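You operate a simulated robot arm through the tools that you are given. There is no shell and no other tool. Be economical: measure what you need, move in short steps, check, and stop when the job is done.

You run a simulated robot arm. Do the job below in one go: nothing can be reset, and whatever is moved stays where it is left.

Task
Pull the tape sample to 20 N and log it, then slacken and unclamp it.
Fine: clamp it first; the pull knob ends at 0; the tape stays whole.

The check looks at the end state, three seconds after you hand in, the way a careful person would. Anything else that was tipped, shoved, dropped, spilled or broken makes it a failure.

Robot
A 7-joint arm with a two-finger parallel gripper, fixed in place. Base frame: the origin is at the foot of the arm, x ahead of it, y to its left, z up. Units: cm, rad, N and s.
With the tool pointing down near the work surface it reaches from about 24 to 62 cm from the base axis. Its first joint turns from -1.152 to 1.152 rad. Payload 2.6 kg.
The TCP is the grasp point between the finger pads, 3 cm short of the fingertips. In the tool frame z runs along the fingers and y along their closing line. Largest opening 9.4 cm; finger width 2.8, thickness 1; the body of the gripper, 5 by 9.6 cm, starts 5.5 cm behind the TCP.
Orientation is told as [roll, pitch, yaw] about the base's x, y, z axes, in that order, counted from this pose: with the fingers straight down and closing along the base's y, the tool's x points along the base's -x, its y along +y and its z along -z.

Tools
- The arm moves only by the tool nudge_tool. Its argument "targets" is a list of rows, each a list of 7 numbers: the shift along the base's x, y, z in units of 150 mm (1.0 is 150 mm), then the turn, a rotation vector about the base's x, y, z in units of 45 degrees (1.0 is 45 degrees), then the gripper command, from -1 (shut) to 1 (fully open), values between in proportion. In form: [[dx, dy, dz, rx, ry, rz, grip], ...]. A call has 1 to 8 rows; each row is the pose to reach, as a shift and turn from the pose commanded when the call began. A call with a number of a shift or a turn outside -1 to 1 is refused whole. Each row takes 0.2 s and may step no farther than 5 cm and 0.15 rad from the row before; otherwise, or with a gripper value out of range, the whole call is refused. A pose out of reach is approached as far as the arm can. The call stops where the force on the tool passes 70 N (or 10 N more than at its start, if that is more) or the arm is blocked; 0.2 s more then pass. Each finger travels about 7.2 cm/s and halts on what it meets, pressing with about 42 N; the grip force reading is that of the motor and also rises with nothing between the fingers. The clock runs only during rows and for 0.2 s after the last one: add rows that repeat a pose to give the fingers time. It gives the time, the measured TCP pose, the force on the tool (base axes), the opening and the grip force at its end, in the units of the frame above (readings bear some noise), with the torque about the TCP (base axes, N m) and any sound that the robot's microphone picked up.
- Cameras (640 x 400 px; columns grow to the right, rows downward): "scene" is fixed at [3.61, 43.05, 56.23]; the picture's right is [-0.77, -0.63, 0.00], its down [-0.37, 0.46, -0.81] and it looks along [0.51, -0.62, -0.59] (base axes); focal length 263 px, centre (320, 200). "wrist" rides on the gripper at [7.6, 1.4, -10.2] in the tool frame; the picture's right is [-0.18, 0.98, 0.00], its down [-0.75, -0.14, -0.64] and it looks along [-0.63, -0.12, 0.77] (tool axes); focal length 243 px, centre (320, 200). There is no depth. A picture from a camera that has moved, and an enlarged one, comes with that camera's place and axes in the base frame and with its lens.
- grab_frame(camera): a new picture of that camera. No time passes.
- enlarge(camera, box): a new picture of the part [left, top, right, bottom] of that camera's present view, enlarged. No time passes.
- sign_off(): hands the job in; it is judged then, once.

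Go step by step. Nothing tells you positions but the pictures and the camera data: compare them with the known pose of the tool, close in by small moves and look again before you grip or let go. The budget is 120 turns and 64 pictures, counting those below and the enlarged ones. Unless the task says otherwise, let go and move clear before handing in, and close with one line.

The tools are called by a JSON object that holds its "name" and its "arguments". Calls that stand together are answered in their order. nudge_tool: Moves the arm, as the interface text tells. Its arguments: {"type":"object","properties":{"targets":{"type":"array"}},"required":["targets"]} The other tools are called the same way: grab_frame (camera) takes a picture; enlarge (camera, box) takes an enlarged picture of a part of a camera's view; sign_off () hands the job in.

At the start:

```text
t: 0.0
ee_pos: [32.19, -16.41, 38.8]
tool_rot: [-0.001, 0.002, 0.001]
force: [-0.8, 0.4, 0.3]
ft_torque: [0.0, -0.01, -0.02]
opening: 9.4
finger_force: 0.0
```

scene: 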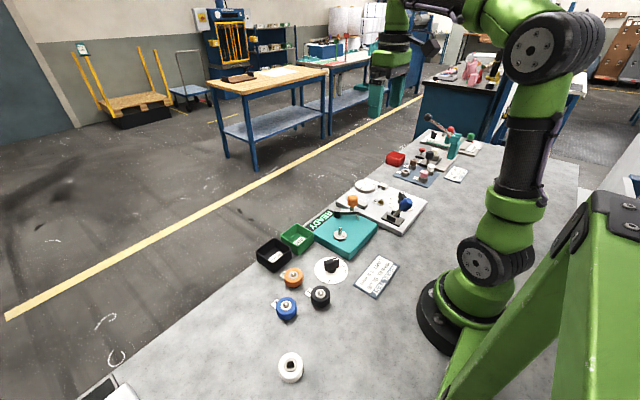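
wrist: 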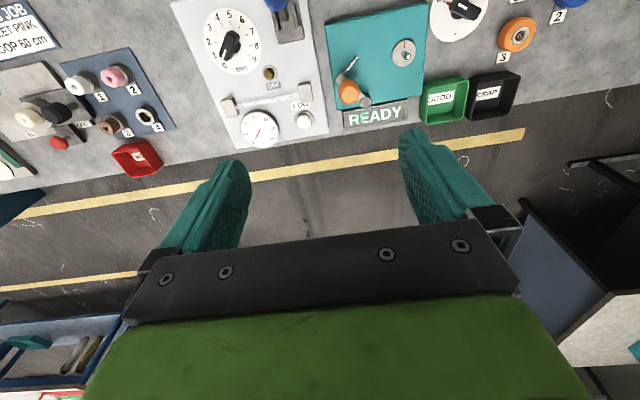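

I see a bench with several stations; a white panel with a knob (1-8), gauge, LOG button, a lamp, and a blue-lever clamp looks like the pull tester. I'll look closer at it.

{"name": "enlarge", "arguments": {"camera": "scene", "box": [290, 160, 450, 260]}}

{"name": "enlarge", "arguments": {"camera": "wrist", "box": [180, 0, 420, 150]}}

{"name": "enlarge", "arguments": {"camera": "scene", "box": [370, 100, 498, 180]}}

{"name": "enlarge", "arguments": {"camera": "wrist", "box": [0, 0, 240, 150]}}

```text
4.00 times, centred on (370, 210) of scene
camera zoom: at [3.61, 43.05, 56.23], right [-0.77, -0.63, 0.0], down [-0.37, 0.46, -0.81], along [0.51, -0.62, -0.59], focal length 1052 px, centre (120, 160)
```

zoom: 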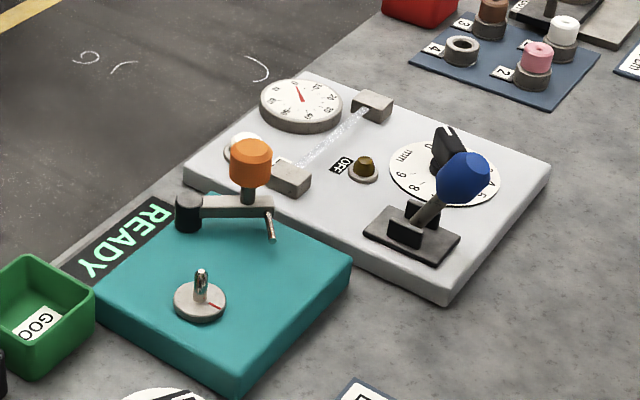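

```text
2.67 times, centred on (300, 75) of wrist
camera zoom: at [24.61, -14.98, 48.87], right [0.18, 0.98, 0.0], down [0.75, -0.14, 0.64], along [0.63, -0.12, -0.77], focal length 647 px, centre (373, 533)
```

zoom: 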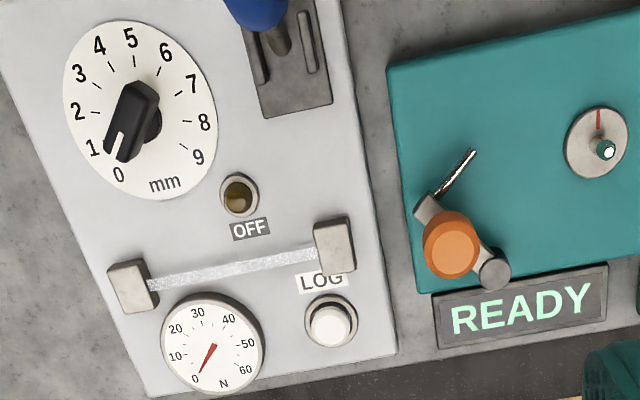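

```text
5.00 times, centred on (434, 140) of scene
camera zoom: at [3.61, 43.05, 56.23], right [-0.77, -0.63, 0.0], down [-0.37, 0.46, -0.81], along [0.51, -0.62, -0.59], focal length 1314 px, centre (-250, 500)
```

zoom: 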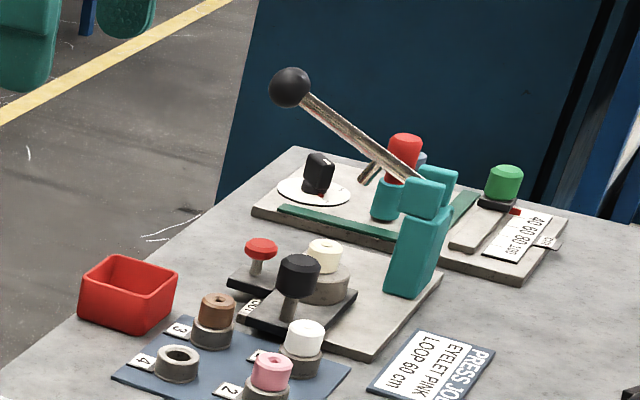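

```text
2.67 times, centred on (120, 75) of wrist
camera zoom: at [24.61, -14.98, 48.87], right [0.18, 0.98, 0.0], down [0.75, -0.14, 0.64], along [0.63, -0.12, -0.77], focal length 647 px, centre (853, 533)
```

zoom: 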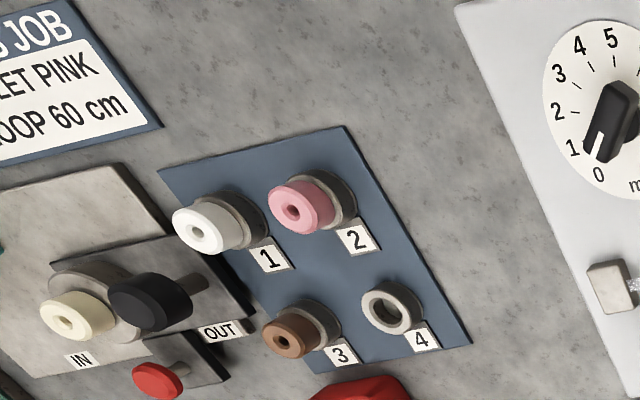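

The tape tester is the white panel: blue toggle lever (clamp), mm knob (pull), gauge, LOG button, lamp OFF. I'll move the wrist camera to see the panel squarely.

{"name": "nudge_tool", "arguments": {"targets": [[-0.2, -0.2, 0, 0, 0, 0, 1], [-0.4, -0.4, 0, 0, 0, 0, 1], [-0.4, -0.5, -0.2, 0, 0, 0, 1]]}}

{"name": "grab_frame", "arguments": {"camera": "wrist"}}

```text
t: 0.8
ee_pos: [26.17, -23.91, 35.69]
tool_rot: [0.001, 0.003, -0.001]
force: [-0.2, 0.0, -0.8]
ft_torque: [-0.03, -0.01, 0.02]
opening: 9.4
finger_force: 0.1
```

```text
57 pictures are left
camera wrist: at [18.71, -22.48, 45.89], right [0.18, 0.98, 0.0], down [0.75, -0.14, 0.64], along [0.63, -0.12, -0.77], focal length 243 px, centre (320, 200)
```

wrist: 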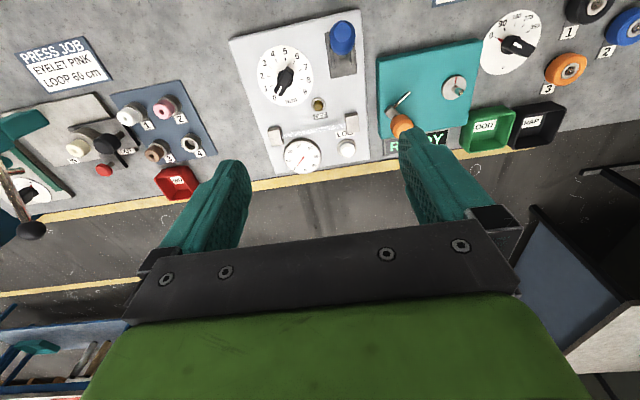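

{"name": "enlarge", "arguments": {"camera": "wrist", "box": [220, 0, 380, 100]}}

{"name": "enlarge", "arguments": {"camera": "wrist", "box": [240, 90, 400, 190]}}

{"name": "enlarge", "arguments": {"camera": "scene", "box": [360, 180, 440, 230]}}

```text
4.00 times, centred on (300, 50) of wrist
camera zoom: at [18.71, -22.48, 45.89], right [0.18, 0.98, 0.0], down [0.75, -0.14, 0.64], along [0.63, -0.12, -0.77], focal length 970 px, centre (400, 800)
```

zoom: 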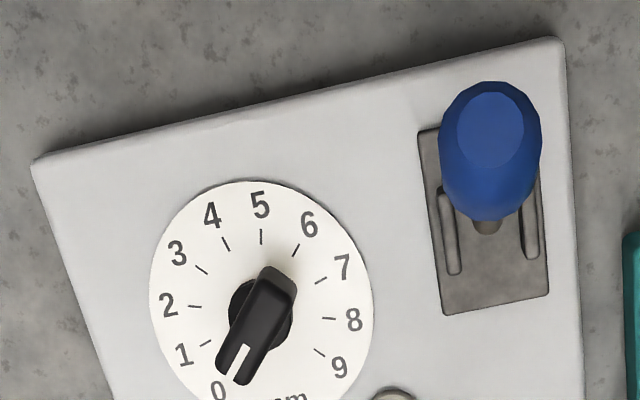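

```text
4.00 times, centred on (320, 140) of wrist
camera zoom: at [18.71, -22.48, 45.89], right [0.18, 0.98, 0.0], down [0.75, -0.14, 0.64], along [0.63, -0.12, -0.77], focal length 970 px, centre (320, 440)
```

zoom: 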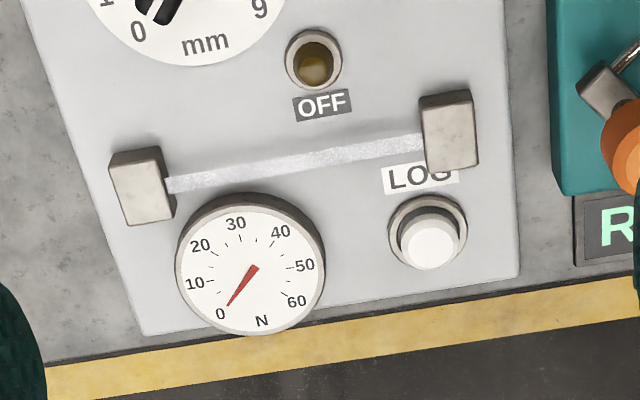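

```text
8.00 times, centred on (400, 205) of scene
camera zoom: at [3.61, 43.05, 56.23], right [-0.77, -0.63, 0.0], down [-0.37, 0.46, -0.81], along [0.51, -0.62, -0.59], focal length 2103 px, centre (-320, 160)
```

zoom: 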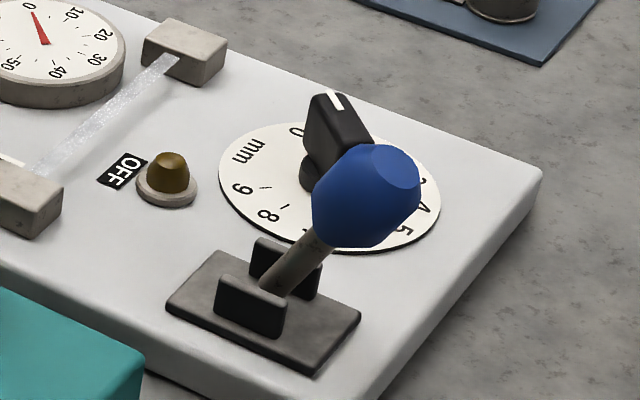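

The panel is axis-aligned (x 21–46, y −37…−17, top z≈2): lever ball near (23.2,−20.5,9), knob at (27.6,−30) at 0, LOG at about (42.2,−21.6). I'll close the fingers and go down behind the lever on its −x side.

{"name": "nudge_tool", "arguments": {"targets": [[-0.16, 0.08, -0.15, 0, 0, 0, 0], [-0.32, 0.15, -0.35, 0, 0, 0, -1], [-0.493, 0.227, -0.55, 0, 0, 0, -1], [-0.493, 0.227, -0.85, 0, 0, 0, -1], [-0.493, 0.227, -1, 0, 0, 0, -1]]}}

{"name": "enlarge", "arguments": {"camera": "scene", "box": [340, 120, 500, 220]}}

{"name": "grab_frame", "arguments": {"camera": "wrist"}}

```text
t: 2.0
ee_pos: [18.92, -20.48, 20.67]
tool_rot: [0.0, 0.001, 0.0]
force: [0.5, 1.0, -0.6]
ft_torque: [-0.02, 0.0, 0.02]
opening: 0.0
finger_force: 32.9
```

```text
4.00 times, centred on (420, 170) of scene
camera zoom: at [3.61, 43.05, 56.23], right [-0.77, -0.63, 0.0], down [-0.37, 0.46, -0.81], along [0.51, -0.62, -0.59], focal length 1052 px, centre (-80, 320)
```

zoom: 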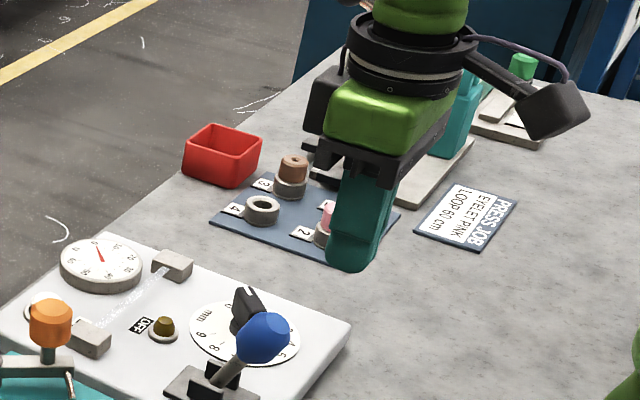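

```text
52 pictures are left
camera wrist: at [11.28, -19.07, 30.79], right [0.18, 0.98, 0.0], down [0.75, -0.14, 0.64], along [0.63, -0.12, -0.77], focal length 243 px, centre (320, 200)
```

wrist: 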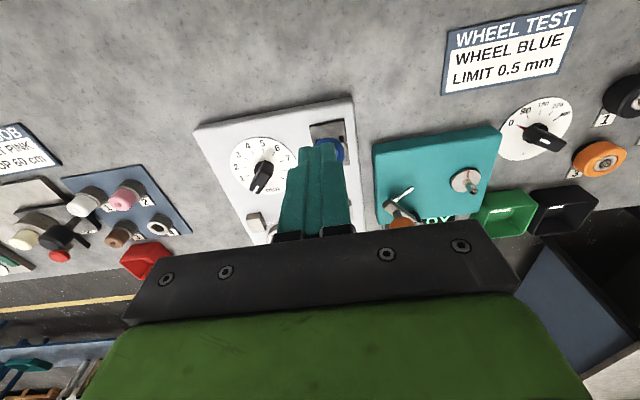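

The fingers are lined up behind the ball. I'll descend so the tip is at about z 7.8 and check.

{"name": "nudge_tool", "arguments": {"targets": [[0, 0.015, -0.3, 0, 0, 0, -1], [0, 0.015, -0.6, 0, 0, 0, -1], [0, 0.015, -0.66, 0, 0, 0, -1]]}}

{"name": "enlarge", "arguments": {"camera": "scene", "box": [340, 150, 468, 230]}}

```text
t: 2.8
ee_pos: [18.88, -20.2, 10.83]
tool_rot: [0.0, 0.001, -0.001]
force: [0.6, -0.2, 0.5]
ft_torque: [-0.01, 0.01, 0.0]
opening: 0.0
finger_force: 33.3
```

```text
5.00 times, centred on (404, 190) of scene
camera zoom: at [3.61, 43.05, 56.23], right [-0.77, -0.63, 0.0], down [-0.37, 0.46, -0.81], along [0.51, -0.62, -0.59], focal length 1314 px, centre (-100, 250)
```

zoom: 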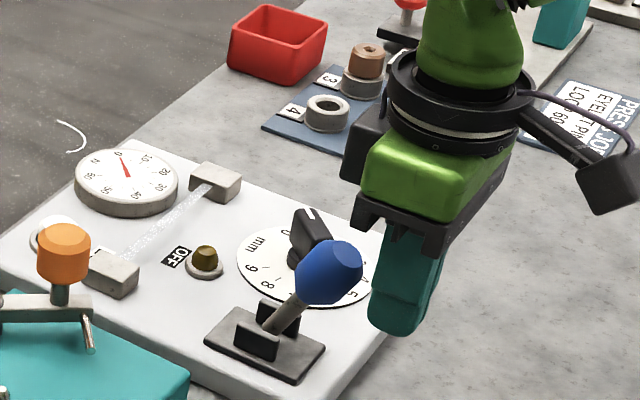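

Good alignment. I'll push the lever toward +x slowly.

{"name": "nudge_tool", "arguments": {"targets": [[0.05, 0, 0, 0, 0, 0, -1], [0.1, 0, 0, 0, 0, 0, -1], [0.15, 0, 0, 0, 0, 0, -1], [0.2, 0, 0, 0, 0, 0, -1], [0.25, 0, 0, 0, 0, 0, -1], [0.3, 0, 0, 0, 0, 0, -1], [0.35, 0, 0, 0, 0, 0, -1]]}}

{"name": "enlarge", "arguments": {"camera": "scene", "box": [340, 150, 468, 230]}}

```text
t: 4.4
ee_pos: [23.99, -20.28, 10.82]
tool_rot: [0.0, -0.001, 0.002]
force: [-1.0, -0.6, -0.8]
ft_torque: [-0.01, 0.02, 0.0]
opening: 0.01
finger_force: 33.1
```

```text
5.00 times, centred on (404, 190) of scene
camera zoom: at [3.61, 43.05, 56.23], right [-0.77, -0.63, 0.0], down [-0.37, 0.46, -0.81], along [0.51, -0.62, -0.59], focal length 1314 px, centre (-100, 250)
```

zoom: 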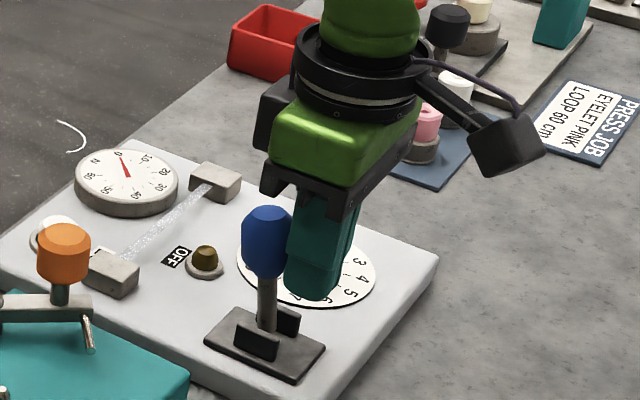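

Lever has just passed vertical with light resistance; I keep pushing.

{"name": "nudge_tool", "arguments": {"targets": [[0.05, 0, 0, 0, 0, 0, -1], [0.1, 0, 0, 0, 0, 0, -1], [0.15, 0, 0, 0, 0, 0, -1], [0.18, 0, 0, 0, 0, 0, -1]]}}

{"name": "enlarge", "arguments": {"camera": "scene", "box": [340, 150, 468, 230]}}

```text
t: 5.4
ee_pos: [25.73, -20.23, 10.58]
tool_rot: [0.01, 0.023, -0.014]
force: [-5.9, -0.7, 3.7]
ft_torque: [0.03, 0.05, -0.04]
opening: 0.0
finger_force: 33.0
stopped in row 4: the force on the tool passed its limit at 76 N (the readings are from after the stop); the commanded pose is now the measured one
```

```text
5.00 times, centred on (404, 190) of scene
camera zoom: at [3.61, 43.05, 56.23], right [-0.77, -0.63, 0.0], down [-0.37, 0.46, -0.81], along [0.51, -0.62, -0.59], focal length 1314 px, centre (-100, 250)
```

zoom: 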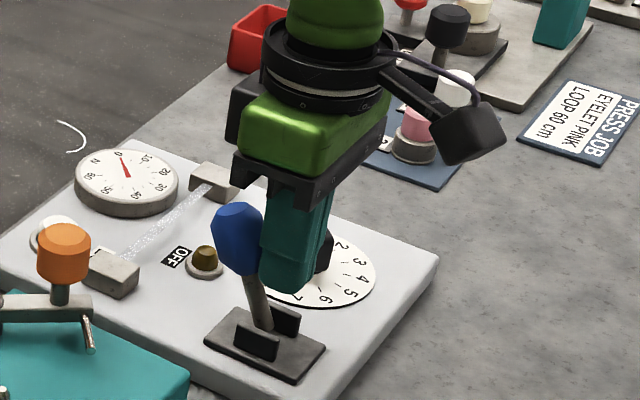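

The lever hit its end stop leaning to +x. I'll back off, lift and look at everything.

{"name": "nudge_tool", "arguments": {"targets": [[-0.1, 0, 0, 0, 0, 0, -1], [-0.3, 0, 0, 0, 0, 0, -1], [-0.3, 0, 0.3, 0, 0, 0, -1], [-0.3, -0.1, 0.6, 0, 0, 0, -1], [-0.3, -0.3, 0.8, 0, 0, 0, -1]]}}

{"name": "enlarge", "arguments": {"camera": "scene", "box": [340, 160, 436, 220]}}

{"name": "enlarge", "arguments": {"camera": "wrist", "box": [200, 60, 440, 210]}}

```text
t: 6.6
ee_pos: [21.14, -25.07, 22.73]
tool_rot: [0.012, 0.021, -0.011]
force: [0.4, -0.3, 0.4]
ft_torque: [0.02, 0.0, 0.01]
opening: 0.0
finger_force: 33.2
```

```text
6.67 times, centred on (388, 190) of scene
camera zoom: at [3.61, 43.05, 56.23], right [-0.77, -0.63, 0.0], down [-0.37, 0.46, -0.81], along [0.51, -0.62, -0.59], focal length 1753 px, centre (-133, 267)
```

zoom: 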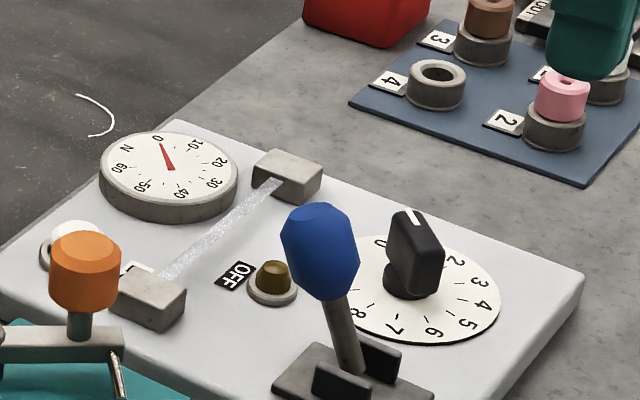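

```text
2.67 times, centred on (320, 135) of wrist
camera zoom: at [13.7, -23.6, 33.02], right [0.2, 0.98, 0.01], down [0.77, -0.16, 0.62], along [0.61, -0.12, -0.78], focal length 647 px, centre (320, 373)
```

zoom: 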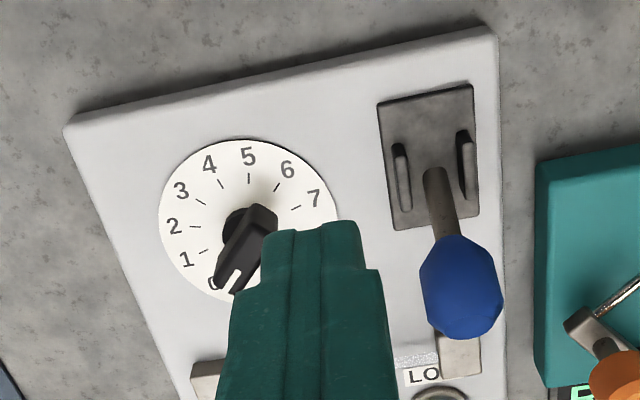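

Lever is thrown over. Next I go above the pull knob at about (27.4,−30), yaw −45° so the fingers straddle the bar, and trim the tilt.

{"name": "nudge_tool", "arguments": {"targets": [[0.1, -0.1, 0, -0.015, -0.027, 0.014, -1], [0.25, -0.2, 0, -0.015, -0.027, 0.014, -0.2], [0.42, -0.327, 0, -0.015, -0.027, 0.014, -0.2]]}}

{"name": "nudge_tool", "arguments": {"targets": [[0, 0, 0, 0, 0, -0.17, -0.2], [0, 0, 0, 0, 0, -0.34, -0.2], [0, 0, 0, 0, 0, -0.51, -0.2], [0, 0, 0, 0, 0, -0.68, -0.2], [0, 0, 0, 0, 0, -0.85, -0.2], [0, 0, -0.2, 0, 0, -1, -0.2], [0, 0, -0.45, 0, 0, -1, -0.2]]}}

{"name": "grab_frame", "arguments": {"camera": "wrist"}}

{"name": "enlarge", "arguments": {"camera": "scene", "box": [340, 140, 468, 220]}}

```text
t: 7.4
ee_pos: [27.5, -29.89, 22.79]
tool_rot: [-0.002, 0.0, -0.001]
force: [0.3, 0.0, -0.4]
ft_torque: [-0.01, 0.01, 0.03]
opening: 3.77
finger_force: 0.1
```

```text
t: 9.0
ee_pos: [27.63, -29.72, 15.73]
tool_rot: [-0.002, -0.002, -0.789]
force: [0.2, 0.0, -0.3]
ft_torque: [0.0, 0.01, -0.04]
opening: 3.77
finger_force: 0.0
```

```text
46 pictures are left
camera wrist: at [23.37, -23.35, 25.94], right [0.83, 0.56, 0.0], down [0.43, -0.63, 0.64], along [0.36, -0.53, -0.77], focal length 243 px, centre (320, 200)
```

wrist: 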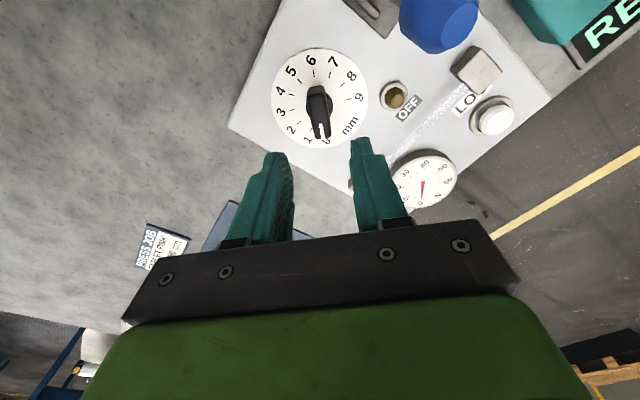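

```text
5.00 times, centred on (404, 180) of scene
camera zoom: at [3.61, 43.05, 56.23], right [-0.77, -0.63, 0.0], down [-0.37, 0.46, -0.81], along [0.51, -0.62, -0.59], focal length 1314 px, centre (-100, 300)
```

zoom: 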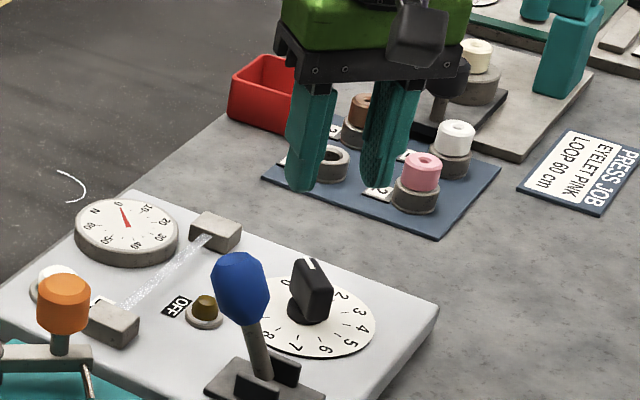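

The fingers straddle the bar with little offset. Descend to TCP z≈6.3 and check before gripping.

{"name": "nudge_tool", "arguments": {"targets": [[-0.006, 0.006, -0.3, 0, 0, 0, -0.2], [-0.006, 0.006, -0.5, 0, 0, 0, -0.2], [-0.006, 0.006, -0.63, 0, 0, 0, -0.2]]}}

{"name": "grab_frame", "arguments": {"camera": "wrist"}}

{"name": "enlarge", "arguments": {"camera": "scene", "box": [350, 160, 446, 220]}}

```text
t: 9.8
ee_pos: [27.55, -29.66, 6.09]
tool_rot: [-0.002, 0.001, -0.786]
force: [-0.8, -1.0, 0.5]
ft_torque: [-0.03, 0.0, 0.01]
opening: 3.75
finger_force: 0.0
```

```text
44 pictures are left
camera wrist: at [23.21, -23.25, 16.28], right [0.83, 0.56, 0.0], down [0.43, -0.63, 0.64], along [0.36, -0.53, -0.77], focal length 243 px, centre (320, 200)
```

wrist: 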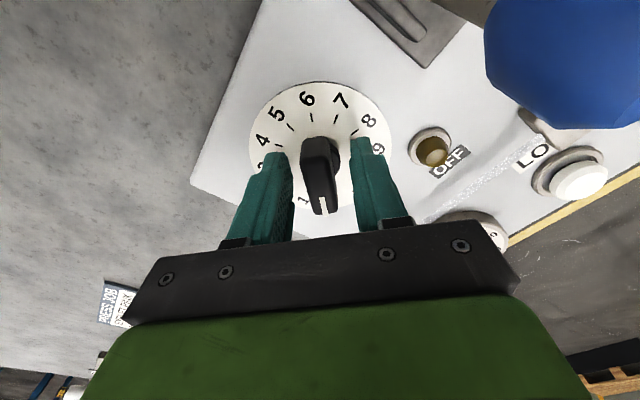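

```text
6.67 times, centred on (398, 190) of scene
camera zoom: at [3.61, 43.05, 56.23], right [-0.77, -0.63, 0.0], down [-0.37, 0.46, -0.81], along [0.51, -0.62, -0.59], focal length 1753 px, centre (-200, 267)
```

zoom: 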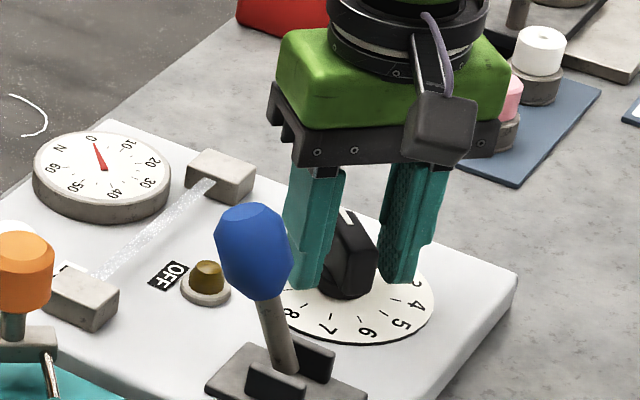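

The bar is centred between the pads. I'll close on it and check.

{"name": "nudge_tool", "arguments": {"targets": [[0, 0, 0, 0, 0, 0, -1], [0, 0, 0, 0, 0, 0, -1], [0, 0, 0, 0, 0, 0, -1]]}}

```text
t: 10.6
ee_pos: [27.47, -29.92, 6.33]
tool_rot: [-0.003, 0.001, -0.789]
force: [1.8, -6.7, -11.1]
ft_torque: [-0.38, -0.37, -0.02]
opening: 2.56
finger_force: 45.6
```

The pads stopped at 2.56 cm, wider than the bar, so they probably met the round skirt below it. I'll reopen, rise about 1 cm and try again.

{"name": "nudge_tool", "arguments": {"targets": [[0, 0, 0, 0, 0, 0, -0.2], [0, 0, 0, 0, 0, 0, -0.2], [0, 0, 0.07, 0, 0, 0, -0.2]]}}

{"name": "enlarge", "arguments": {"camera": "scene", "box": [358, 170, 422, 210]}}

{"name": "enlarge", "arguments": {"camera": "wrist", "box": [240, 70, 400, 250]}}

```text
t: 11.4
ee_pos: [27.58, -29.69, 7.24]
tool_rot: [-0.001, 0.001, -0.787]
force: [0.5, -0.7, -0.9]
ft_torque: [0.02, 0.02, -0.03]
opening: 3.76
finger_force: 0.1
```

```text
10.00 times, centred on (390, 190) of scene
camera zoom: at [3.61, 43.05, 56.23], right [-0.77, -0.63, 0.0], down [-0.37, 0.46, -0.81], along [0.51, -0.62, -0.59], focal length 2629 px, centre (-380, 300)
```

zoom: 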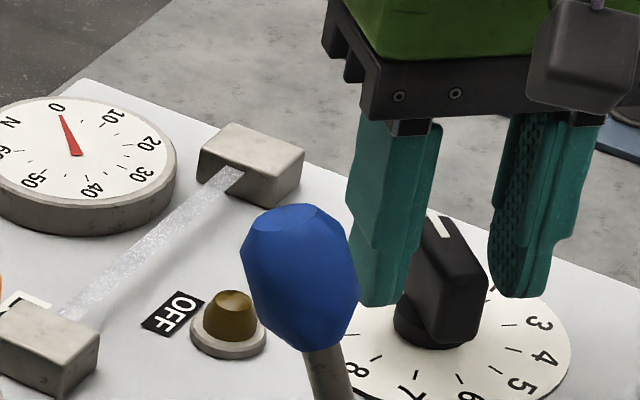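

```text
2.22 times, centred on (320, 160) of wrist
camera zoom: at [23.29, -23.19, 17.44], right [0.83, 0.56, 0.0], down [0.43, -0.63, 0.64], along [0.36, -0.53, -0.77], focal length 539 px, centre (320, 289)
```

zoom: 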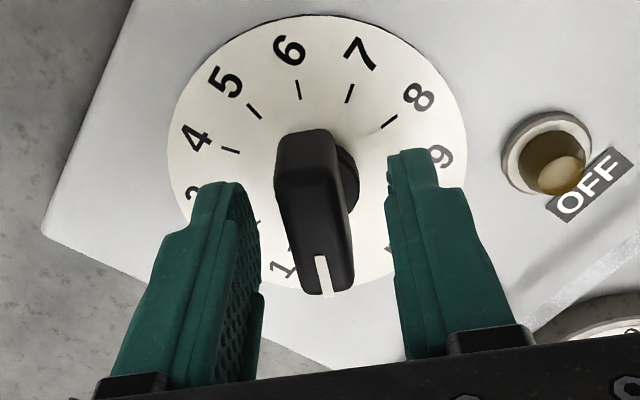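

The round skirt is clear now. I'll close on the bar only, slightly lower.

{"name": "nudge_tool", "arguments": {"targets": [[0, 0, -0.02, 0, 0, 0, -0.2], [0, 0, -0.02, 0, 0, 0, -0.7], [0, 0, -0.02, 0, 0, 0, -1], [0, 0, -0.02, 0, 0, 0, -1], [0, 0, -0.02, 0, 0, 0, -1]]}}

{"name": "enlarge", "arguments": {"camera": "scene", "box": [358, 170, 422, 210]}}

```text
t: 12.6
ee_pos: [27.5, -29.68, 6.99]
tool_rot: [-0.003, -0.003, -0.788]
force: [-8.5, -6.3, 3.2]
ft_torque: [-0.03, -0.27, -0.02]
opening: 1.6
finger_force: 44.8
```

```text
10.00 times, centred on (390, 190) of scene
camera zoom: at [3.61, 43.05, 56.23], right [-0.77, -0.63, 0.0], down [-0.37, 0.46, -0.81], along [0.51, -0.62, -0.59], focal length 2629 px, centre (-380, 300)
```

zoom: 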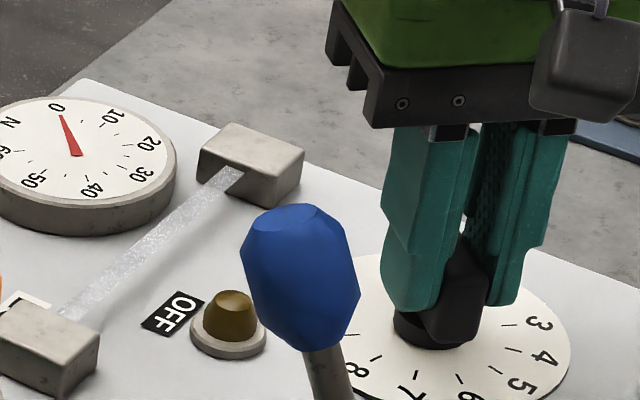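

Gripped on the bar at 1.6 cm. I'll turn it −15° (0.5 mm) and read the gauge.

{"name": "nudge_tool", "arguments": {"targets": [[-0.006, -0.006, 0, 0, 0, -0.11, -1], [-0.006, -0.006, 0, 0, 0, -0.22, -1], [-0.006, -0.006, 0, 0, 0, -0.333, -1]]}}

{"name": "enlarge", "arguments": {"camera": "scene", "box": [358, 170, 422, 210]}}

```text
t: 13.4
ee_pos: [27.55, -29.73, 7.07]
tool_rot: [0.0, 0.001, -1.046]
force: [11.1, -7.4, -14.2]
ft_torque: [-0.21, -0.14, 0.0]
opening: 1.56
finger_force: 44.7
```

```text
10.00 times, centred on (390, 190) of scene
camera zoom: at [3.62, 43.04, 56.23], right [-0.77, -0.63, 0.0], down [-0.37, 0.46, -0.81], along [0.51, -0.62, -0.59], focal length 2629 px, centre (-380, 300)
```

zoom: 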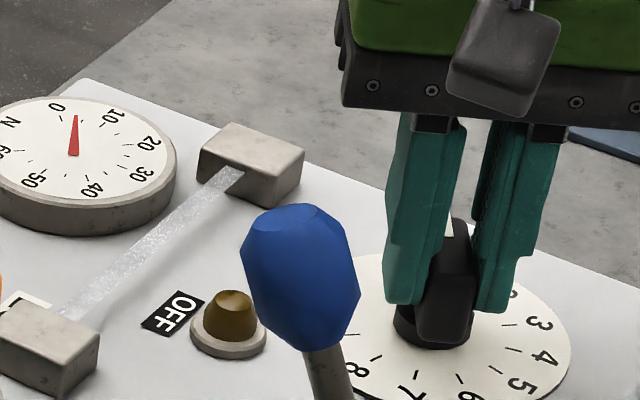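

The gauge moved to roughly 4 N, so the clamp holds and the turn direction is right. Another −30°.

{"name": "nudge_tool", "arguments": {"targets": [[0, 0, 0.006, 0, 0, -0.17, -1], [0, 0, 0.006, 0, 0, -0.34, -1], [0, 0, 0.006, 0, 0, -0.5, -1], [0, 0, 0.006, 0, 0, -0.667, -1]]}}

{"name": "enlarge", "arguments": {"camera": "scene", "box": [350, 165, 414, 205]}}

```text
t: 14.4
ee_pos: [27.71, -29.55, 7.19]
tool_rot: [0.004, 0.0, -1.569]
force: [36.5, -7.1, -35.6]
ft_torque: [-0.68, -0.24, 0.16]
opening: 1.6
finger_force: 45.5
```

```text
10.00 times, centred on (382, 185) of scene
camera zoom: at [3.63, 43.03, 56.24], right [-0.77, -0.63, 0.0], down [-0.37, 0.46, -0.81], along [0.51, -0.62, -0.59], focal length 2629 px, centre (-300, 350)
```

zoom: 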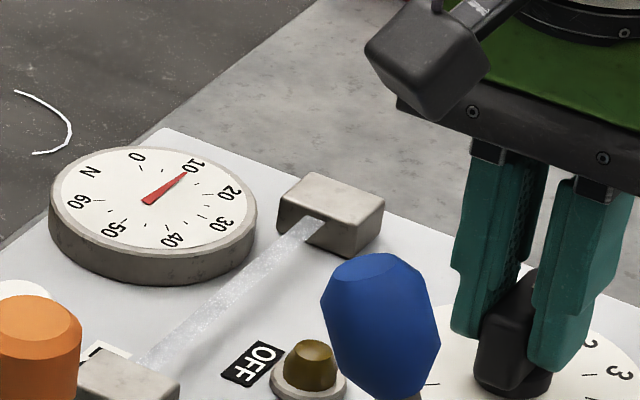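

Gauge about 10.5 N. The arm is being side-loaded because the knob axis sits a bit at +x, so I'll shift the tool +0.25 cm to relieve it and look again.

{"name": "nudge_tool", "arguments": {"targets": [[0.008, 0.0, 0, 0, 0, 0, -1], [0.018, 0.005, 0.005, 0, 0, 0, -1]]}}

{"name": "enlarge", "arguments": {"camera": "scene", "box": [350, 170, 382, 190]}}

```text
t: 15.0
ee_pos: [27.6, -29.58, 7.13]
tool_rot: [-0.001, 0.001, -1.571]
force: [28.1, -9.5, -39.8]
ft_torque: [-0.18, -0.68, 0.11]
opening: 1.56
finger_force: 45.7
```

```text
16.00 times, centred on (366, 180) of scene
camera zoom: at [3.63, 43.03, 56.24], right [-0.77, -0.63, 0.0], down [-0.37, 0.46, -0.81], along [0.51, -0.62, -0.59], focal length 4206 px, centre (-416, 520)
```

zoom: 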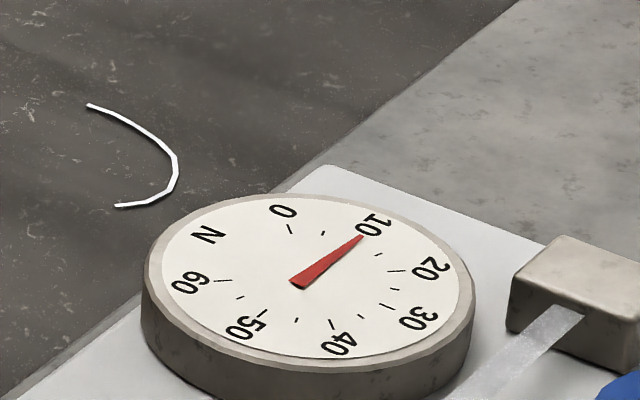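

Gauge about 10.5 N. Side load remains, so I'll probe a small z lowering to see which way relieves it.

{"name": "nudge_tool", "arguments": {"targets": [[0, 0, -0.01, 0, 0, 0, -1], [0, 0, -0.01, 0, 0, 0, -1]]}}

```text
t: 15.6
ee_pos: [27.7, -29.64, 7.17]
tool_rot: [-0.001, 0.001, -1.572]
force: [17.0, 7.7, -12.4]
ft_torque: [-1.05, -0.4, 0.04]
opening: 1.58
finger_force: 44.8
```

Lowering relieves it. Continue −25° with small trims.

{"name": "nudge_tool", "arguments": {"targets": [[0.006, -0.003, -0.005, 0, 0, -0.14, -1], [0.006, -0.003, -0.005, 0, 0, -0.28, -1], [0.006, -0.003, -0.005, 0, 0, -0.42, -1], [0.006, -0.003, -0.005, 0, 0, -0.55, -1]]}}

{"name": "enlarge", "arguments": {"camera": "scene", "box": [350, 170, 414, 210]}}

```text
t: 16.6
ee_pos: [27.87, -29.6, 7.24]
tool_rot: [0.003, 0.004, -2.008]
force: [10.9, 20.8, 32.1]
ft_torque: [0.82, -0.34, 0.02]
opening: 1.59
finger_force: 44.7
```

```text
10.00 times, centred on (382, 190) of scene
camera zoom: at [3.6, 43.06, 56.22], right [-0.77, -0.63, 0.0], down [-0.37, 0.46, -0.81], along [0.51, -0.62, -0.59], focal length 2629 px, centre (-300, 300)
```

zoom: 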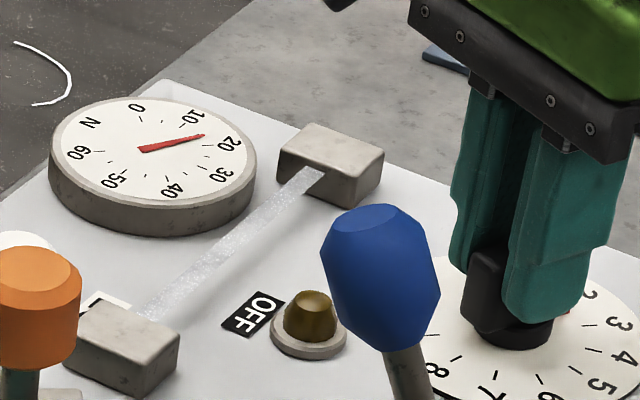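

{"name": "enlarge", "arguments": {"camera": "scene", "box": [352, 176, 378, 192]}}

```text
16.00 times, centred on (365, 184) of scene
camera zoom: at [3.6, 43.06, 56.22], right [-0.77, -0.63, 0.0], down [-0.37, 0.46, -0.81], along [0.51, -0.62, -0.59], focal length 4206 px, centre (-400, 456)
```

zoom: 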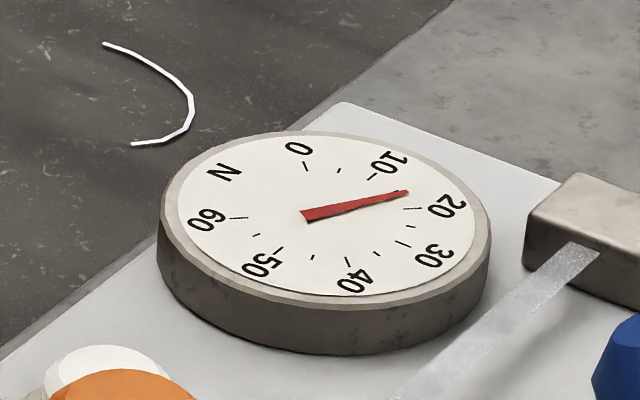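

Needle about 16.2 N; slope roughly 0.23 N/deg. Another −14° with trims (raise a bit).

{"name": "nudge_tool", "arguments": {"targets": [[0.003, 0.006, 0.008, 0, 0, -0.1, -1], [0.003, 0.006, 0.008, 0, 0, -0.2, -1], [0.003, 0.006, 0.008, 0, 0, -0.31, -1]]}}

{"name": "enlarge", "arguments": {"camera": "scene", "box": [352, 176, 378, 192]}}

```text
t: 17.4
ee_pos: [28.06, -29.54, 7.11]
tool_rot: [0.001, 0.002, -2.249]
force: [22.9, 5.3, 9.6]
ft_torque: [0.47, -0.59, 0.07]
opening: 1.58
finger_force: 44.6
```

```text
16.00 times, centred on (365, 184) of scene
camera zoom: at [3.61, 43.05, 56.22], right [-0.77, -0.63, 0.0], down [-0.37, 0.46, -0.81], along [0.51, -0.62, -0.59], focal length 4206 px, centre (-400, 456)
```

zoom: 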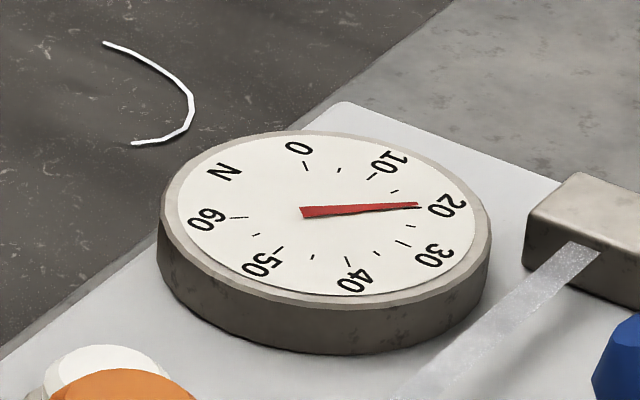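

Needle at about 19.8–20 N. I'll release the knob, rise, and read the gauge with the wrist camera as well.

{"name": "nudge_tool", "arguments": {"targets": [[0, 0, 0, 0, 0, 0, -0.2], [0, 0, 0, 0, 0, 0, -0.2], [0, 0, 0.2, 0, 0, 0, -0.2], [0, 0, 0.5, 0, 0, 0, -0.2], [0, 0, 0.8, 0, 0, 0, -0.2]]}}

{"name": "enlarge", "arguments": {"camera": "scene", "box": [352, 176, 378, 192]}}

```text
t: 18.6
ee_pos: [27.73, -29.4, 19.43]
tool_rot: [-0.001, 0.001, -2.248]
force: [-0.1, 0.1, 0.2]
ft_torque: [0.04, -0.06, -0.03]
opening: 3.76
finger_force: 0.1
```

```text
16.00 times, centred on (365, 184) of scene
camera zoom: at [3.61, 43.05, 56.23], right [-0.77, -0.63, 0.0], down [-0.37, 0.46, -0.81], along [0.51, -0.62, -0.59], focal length 4206 px, centre (-400, 456)
```

zoom: 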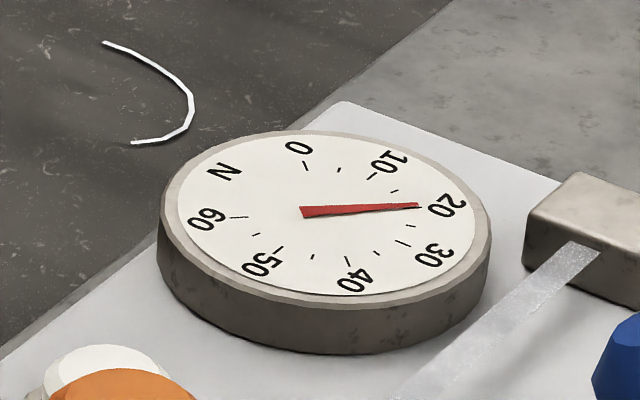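

The knob held and the reading is unchanged (~19.8 N). I'll go above the LOG button with fingers closed and look at gauge and button from there.

{"name": "nudge_tool", "arguments": {"targets": [[0.24, 0.13, 0, 0, 0, 0, -0.5], [0.48, 0.26, 0, 0, 0, 0, -1], [0.72, 0.39, 0, 0, 0, 0, -1], [0.967, 0.52, 0, 0, 0, 0, -1]]}}

{"name": "grab_frame", "arguments": {"camera": "wrist"}}

```text
t: 19.6
ee_pos: [42.21, -21.82, 19.28]
tool_rot: [-0.001, 0.0, -2.248]
force: [0.0, -0.6, -0.4]
ft_torque: [-0.02, 0.03, 0.05]
opening: 0.01
finger_force: 33.3
```

```text
32 pictures are left
camera wrist: at [48.21, -16.66, 29.35], right [0.65, -0.76, 0.0], down [-0.58, -0.5, 0.64], along [-0.49, -0.42, -0.77], focal length 243 px, centre (320, 200)
```

wrist: 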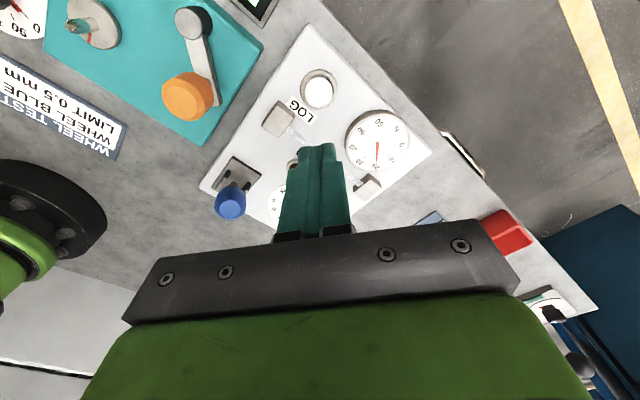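

{"name": "enlarge", "arguments": {"camera": "wrist", "box": [300, 60, 420, 180]}}

{"name": "enlarge", "arguments": {"camera": "wrist", "box": [352, 120, 400, 160]}}

```text
3.33 times, centred on (360, 120) of wrist
camera zoom: at [48.21, -16.66, 29.35], right [0.65, -0.76, 0.0], down [-0.58, -0.5, 0.64], along [-0.49, -0.42, -0.77], focal length 809 px, centre (187, 467)
```

zoom: 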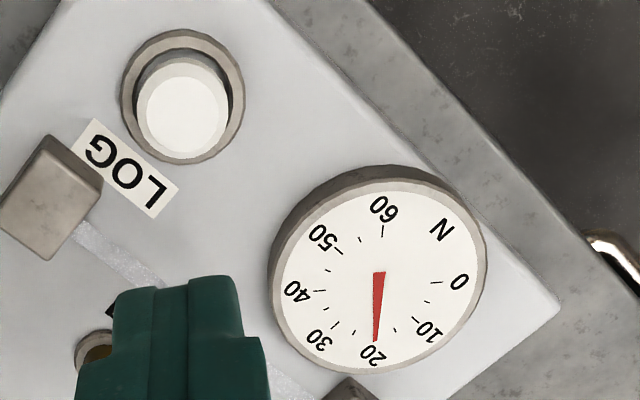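

```text
10.00 times, centred on (376, 140) of wrist
camera zoom: at [48.21, -16.66, 29.35], right [0.65, -0.76, 0.0], down [-0.58, -0.5, 0.64], along [-0.49, -0.42, -0.77], focal length 2426 px, centre (-240, 800)
```

zoom: 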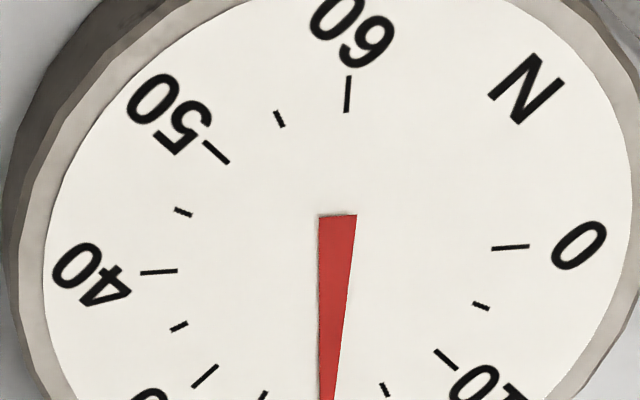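

{"name": "enlarge", "arguments": {"camera": "wrist", "box": [356, 134, 396, 174]}}

```text
10.00 times, centred on (376, 154) of wrist
camera zoom: at [48.21, -16.66, 29.35], right [0.65, -0.76, 0.0], down [-0.58, -0.5, 0.64], along [-0.49, -0.42, -0.77], focal length 2426 px, centre (-240, 660)
```

zoom: 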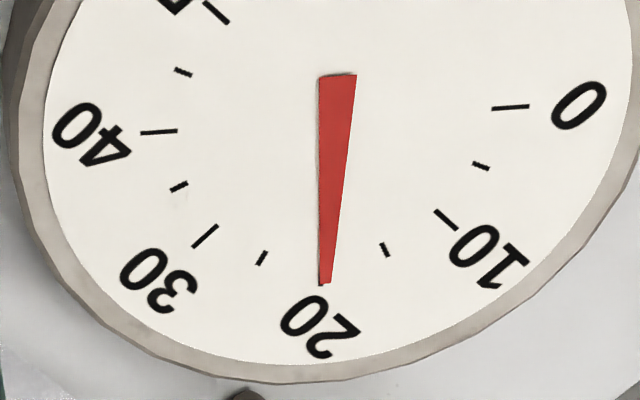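

Reading is about 19.7–20 N. LOG centre is about (42.4,−21.35); I'll descend over it and stop just above.

{"name": "nudge_tool", "arguments": {"targets": [[0.013, 0.025, -0.3, 0, 0, 0, -1], [0.013, 0.025, -0.6, 0, 0, 0, -1], [0.013, 0.025, -0.77, 0, 0, 0, -1]]}}

{"name": "enlarge", "arguments": {"camera": "scene", "box": [324, 160, 388, 200]}}

{"name": "enlarge", "arguments": {"camera": "wrist", "box": [240, 60, 400, 240]}}

```text
t: 20.4
ee_pos: [42.28, -21.48, 7.45]
tool_rot: [-0.001, -0.001, -2.248]
force: [0.0, -0.7, -0.7]
ft_torque: [0.01, -0.02, -0.02]
opening: 0.0
finger_force: 33.5
```

```text
10.00 times, centred on (356, 180) of scene
camera zoom: at [3.61, 43.05, 56.23], right [-0.77, -0.63, 0.0], down [-0.37, 0.46, -0.81], along [0.51, -0.62, -0.59], focal length 2629 px, centre (-40, 400)
```

zoom: 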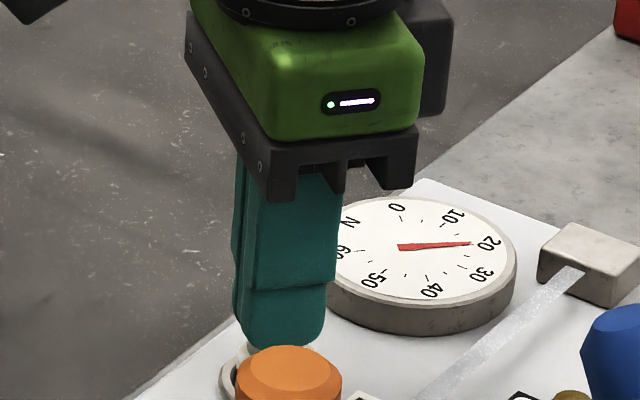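

```text
2.22 times, centred on (320, 150) of wrist
camera zoom: at [48.37, -16.34, 17.6], right [0.65, -0.76, 0.0], down [-0.58, -0.5, 0.64], along [-0.49, -0.42, -0.77], focal length 539 px, centre (320, 311)
```

zoom: 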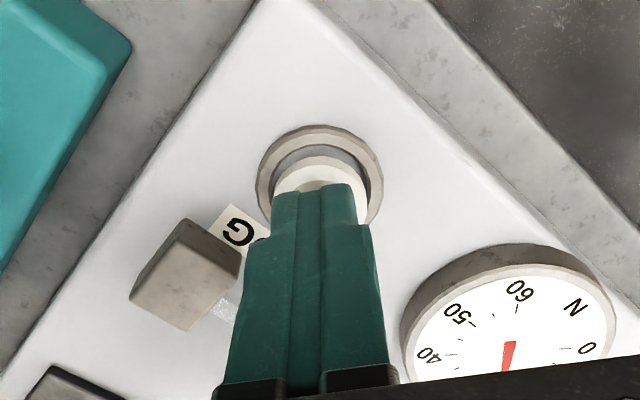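

The fingertip sits right over the button. Press in small steps.

{"name": "nudge_tool", "arguments": {"targets": [[0, 0, -0.02, 0, 0, 0, -1], [0, 0, -0.04, 0, 0, 0, -1], [0, 0, -0.05, 0, 0, 0, -1]]}}

{"name": "enlarge", "arguments": {"camera": "scene", "box": [324, 170, 388, 210]}}

```text
t: 21.2
ee_pos: [42.47, -21.37, 6.73]
tool_rot: [-0.001, 0.001, -2.249]
force: [0.1, 0.5, 1.8]
ft_torque: [-0.01, 0.0, 0.02]
opening: 0.0
finger_force: 32.4
```

```text
10.00 times, centred on (356, 190) of scene
camera zoom: at [3.61, 43.05, 56.23], right [-0.77, -0.63, 0.0], down [-0.37, 0.46, -0.81], along [0.51, -0.62, -0.59], focal length 2629 px, centre (-40, 300)
```

zoom: 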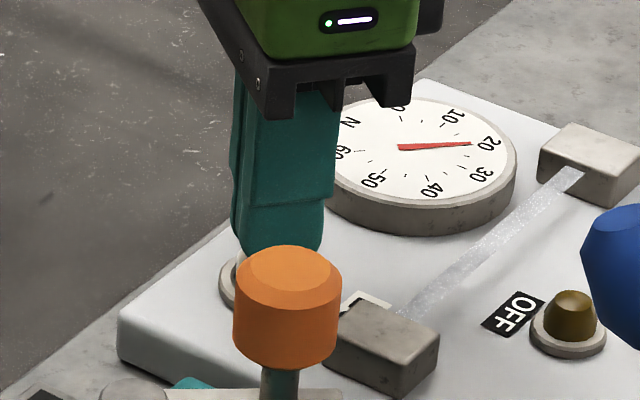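

Just touching (1.8 N). I press on in small steps and hold.

{"name": "nudge_tool", "arguments": {"targets": [[0, 0, -0.012, 0, 0, 0, -1], [0, 0, -0.024, 0, 0, 0, -1], [0, 0, -0.034, 0, 0, 0, -1], [0, 0, -0.034, 0, 0, 0, -1]]}}

{"name": "enlarge", "arguments": {"camera": "scene", "box": [334, 170, 398, 210]}}

```text
t: 22.2
ee_pos: [42.5, -21.49, 6.49]
tool_rot: [0.0, 0.0, -2.249]
force: [-6.5, 3.1, 15.4]
ft_torque: [0.07, 0.19, 0.02]
opening: 0.01
finger_force: 33.3
heard: click
```

```text
10.00 times, centred on (366, 190) of scene
camera zoom: at [3.61, 43.05, 56.22], right [-0.77, -0.63, 0.0], down [-0.37, 0.46, -0.81], along [0.51, -0.62, -0.59], focal length 2629 px, centre (-140, 300)
```

zoom: 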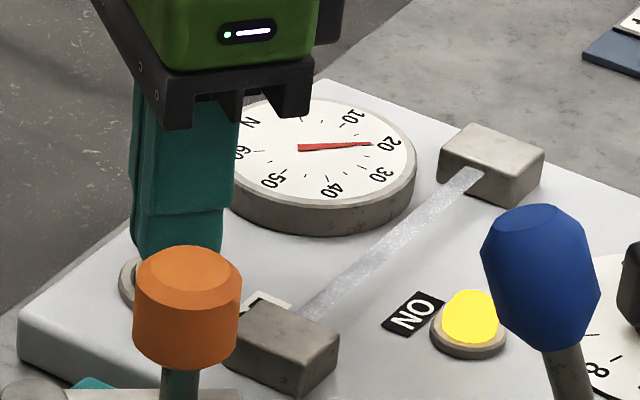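

Click heard and the lamp is ON: logged. Lift and return above the knob with the same yaw.

{"name": "nudge_tool", "arguments": {"targets": [[0, 0, 0.1, 0, 0, 0, -1], [0, 0, 0.4, 0, 0, 0, -1], [0, 0, 0.6, 0, 0, 0, -1], [-0.24, -0.13, 0.6, 0, 0, 0, -0.2], [-0.48, -0.27, 0.6, 0, 0, 0, -0.2], [-0.73, -0.4, 0.6, 0, 0, 0, -0.2], [-0.985, -0.545, 0.6, 0, 0, 0, -0.2]]}}

{"name": "grab_frame", "arguments": {"camera": "wrist"}}

{"name": "enlarge", "arguments": {"camera": "scene", "box": [324, 160, 452, 240]}}

```text
t: 23.8
ee_pos: [27.7, -29.63, 15.06]
tool_rot: [-0.001, 0.0, -2.248]
force: [-0.2, 0.0, 0.6]
ft_torque: [-0.01, -0.02, 0.02]
opening: 3.73
finger_force: 0.0
```

```text
24 pictures are left
camera wrist: at [33.65, -24.59, 25.28], right [0.65, -0.76, 0.0], down [-0.58, -0.5, 0.64], along [-0.49, -0.42, -0.77], focal length 243 px, centre (320, 200)
```

wrist: 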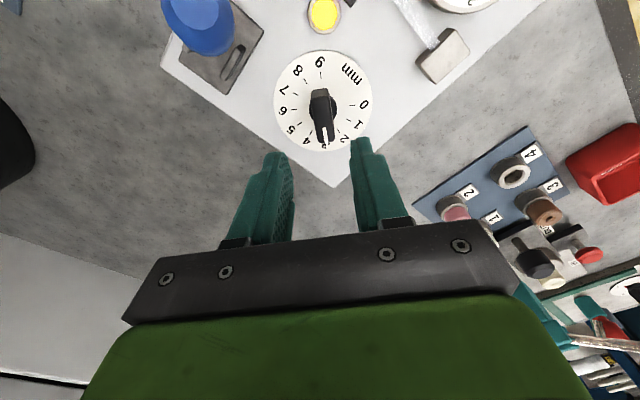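

```text
5.00 times, centred on (388, 200) of scene
camera zoom: at [3.61, 43.05, 56.23], right [-0.77, -0.63, 0.0], down [-0.37, 0.46, -0.81], along [0.51, -0.62, -0.59], focal length 1314 px, centre (-20, 200)
```

zoom: 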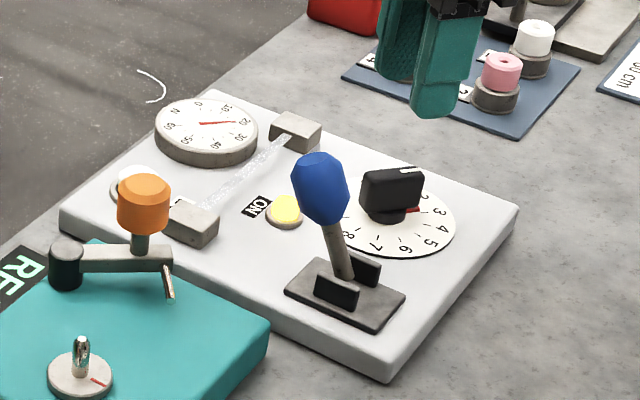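

Everything is aligned over the bar. Descend and grip it, same height as before.

{"name": "nudge_tool", "arguments": {"targets": [[0, 0.003, -0.3, 0, 0, 0, -0.2], [0, 0.003, -0.535, 0, 0, 0, -0.2], [0, 0.003, -0.535, 0, 0, 0, -0.7], [0, 0.003, -0.535, 0, 0, 0, -1], [0, 0.003, -0.535, 0, 0, 0, -1], [0, 0.003, -0.535, 0, 0, 0, -1]]}}

{"name": "enlarge", "arguments": {"camera": "scene", "box": [350, 165, 414, 205]}}

```text
t: 25.2
ee_pos: [27.88, -29.8, 7.18]
tool_rot: [0.002, -0.002, -2.247]
force: [24.3, -24.0, -22.1]
ft_torque: [0.72, -0.98, 0.11]
opening: 1.57
finger_force: 45.0
```

```text
10.00 times, centred on (382, 185) of scene
camera zoom: at [3.62, 43.04, 56.23], right [-0.77, -0.63, 0.0], down [-0.37, 0.46, -0.81], along [0.51, -0.62, -0.59], focal length 2629 px, centre (-300, 350)
```

zoom: 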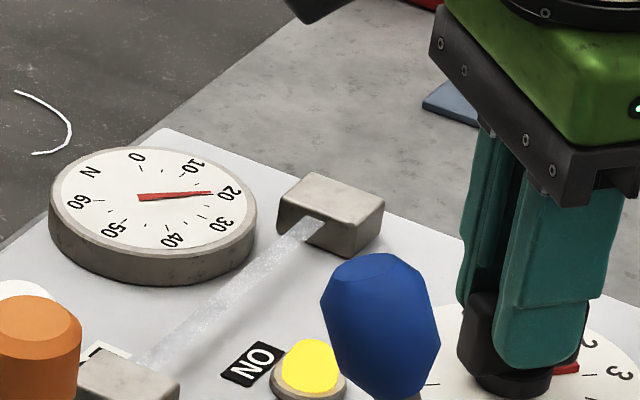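

Gripped. Side load shows the axis is slightly to (+x,−y); I trim and rotate back +45°.

{"name": "nudge_tool", "arguments": {"targets": [[0.006, -0.01, -0.004, 0, 0, 0, -1], [0.006, -0.01, -0.004, 0, 0, 0.16, -1], [0.006, -0.01, -0.004, 0, 0, 0.32, -1], [0.006, -0.01, -0.004, 0, 0, 0.48, -1], [0.006, -0.01, -0.004, 0, 0, 0.64, -1], [0.006, -0.01, -0.004, 0, 0, 0.8, -1], [0.006, -0.01, -0.004, 0, 0, 0.95, -1]]}}

{"name": "enlarge", "arguments": {"camera": "scene", "box": [350, 170, 414, 210]}}

```text
t: 26.8
ee_pos: [27.64, -29.73, 7.31]
tool_rot: [-0.002, 0.003, -1.503]
force: [0.0, 17.6, 7.8]
ft_torque: [-0.56, -0.28, -0.03]
opening: 1.59
finger_force: 45.1
```

```text
10.00 times, centred on (382, 190) of scene
camera zoom: at [3.61, 43.05, 56.22], right [-0.77, -0.63, 0.0], down [-0.37, 0.46, -0.81], along [0.51, -0.62, -0.59], focal length 2629 px, centre (-300, 300)
```

zoom: 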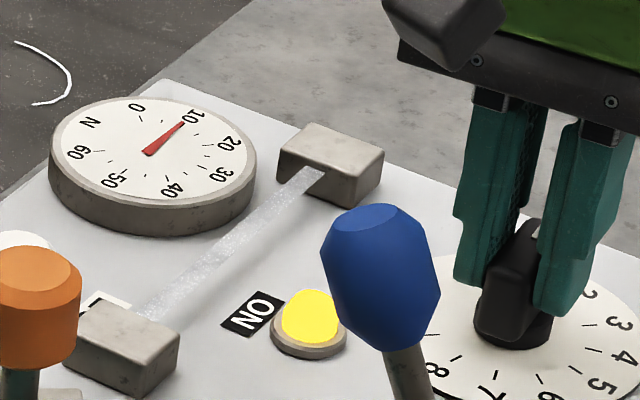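

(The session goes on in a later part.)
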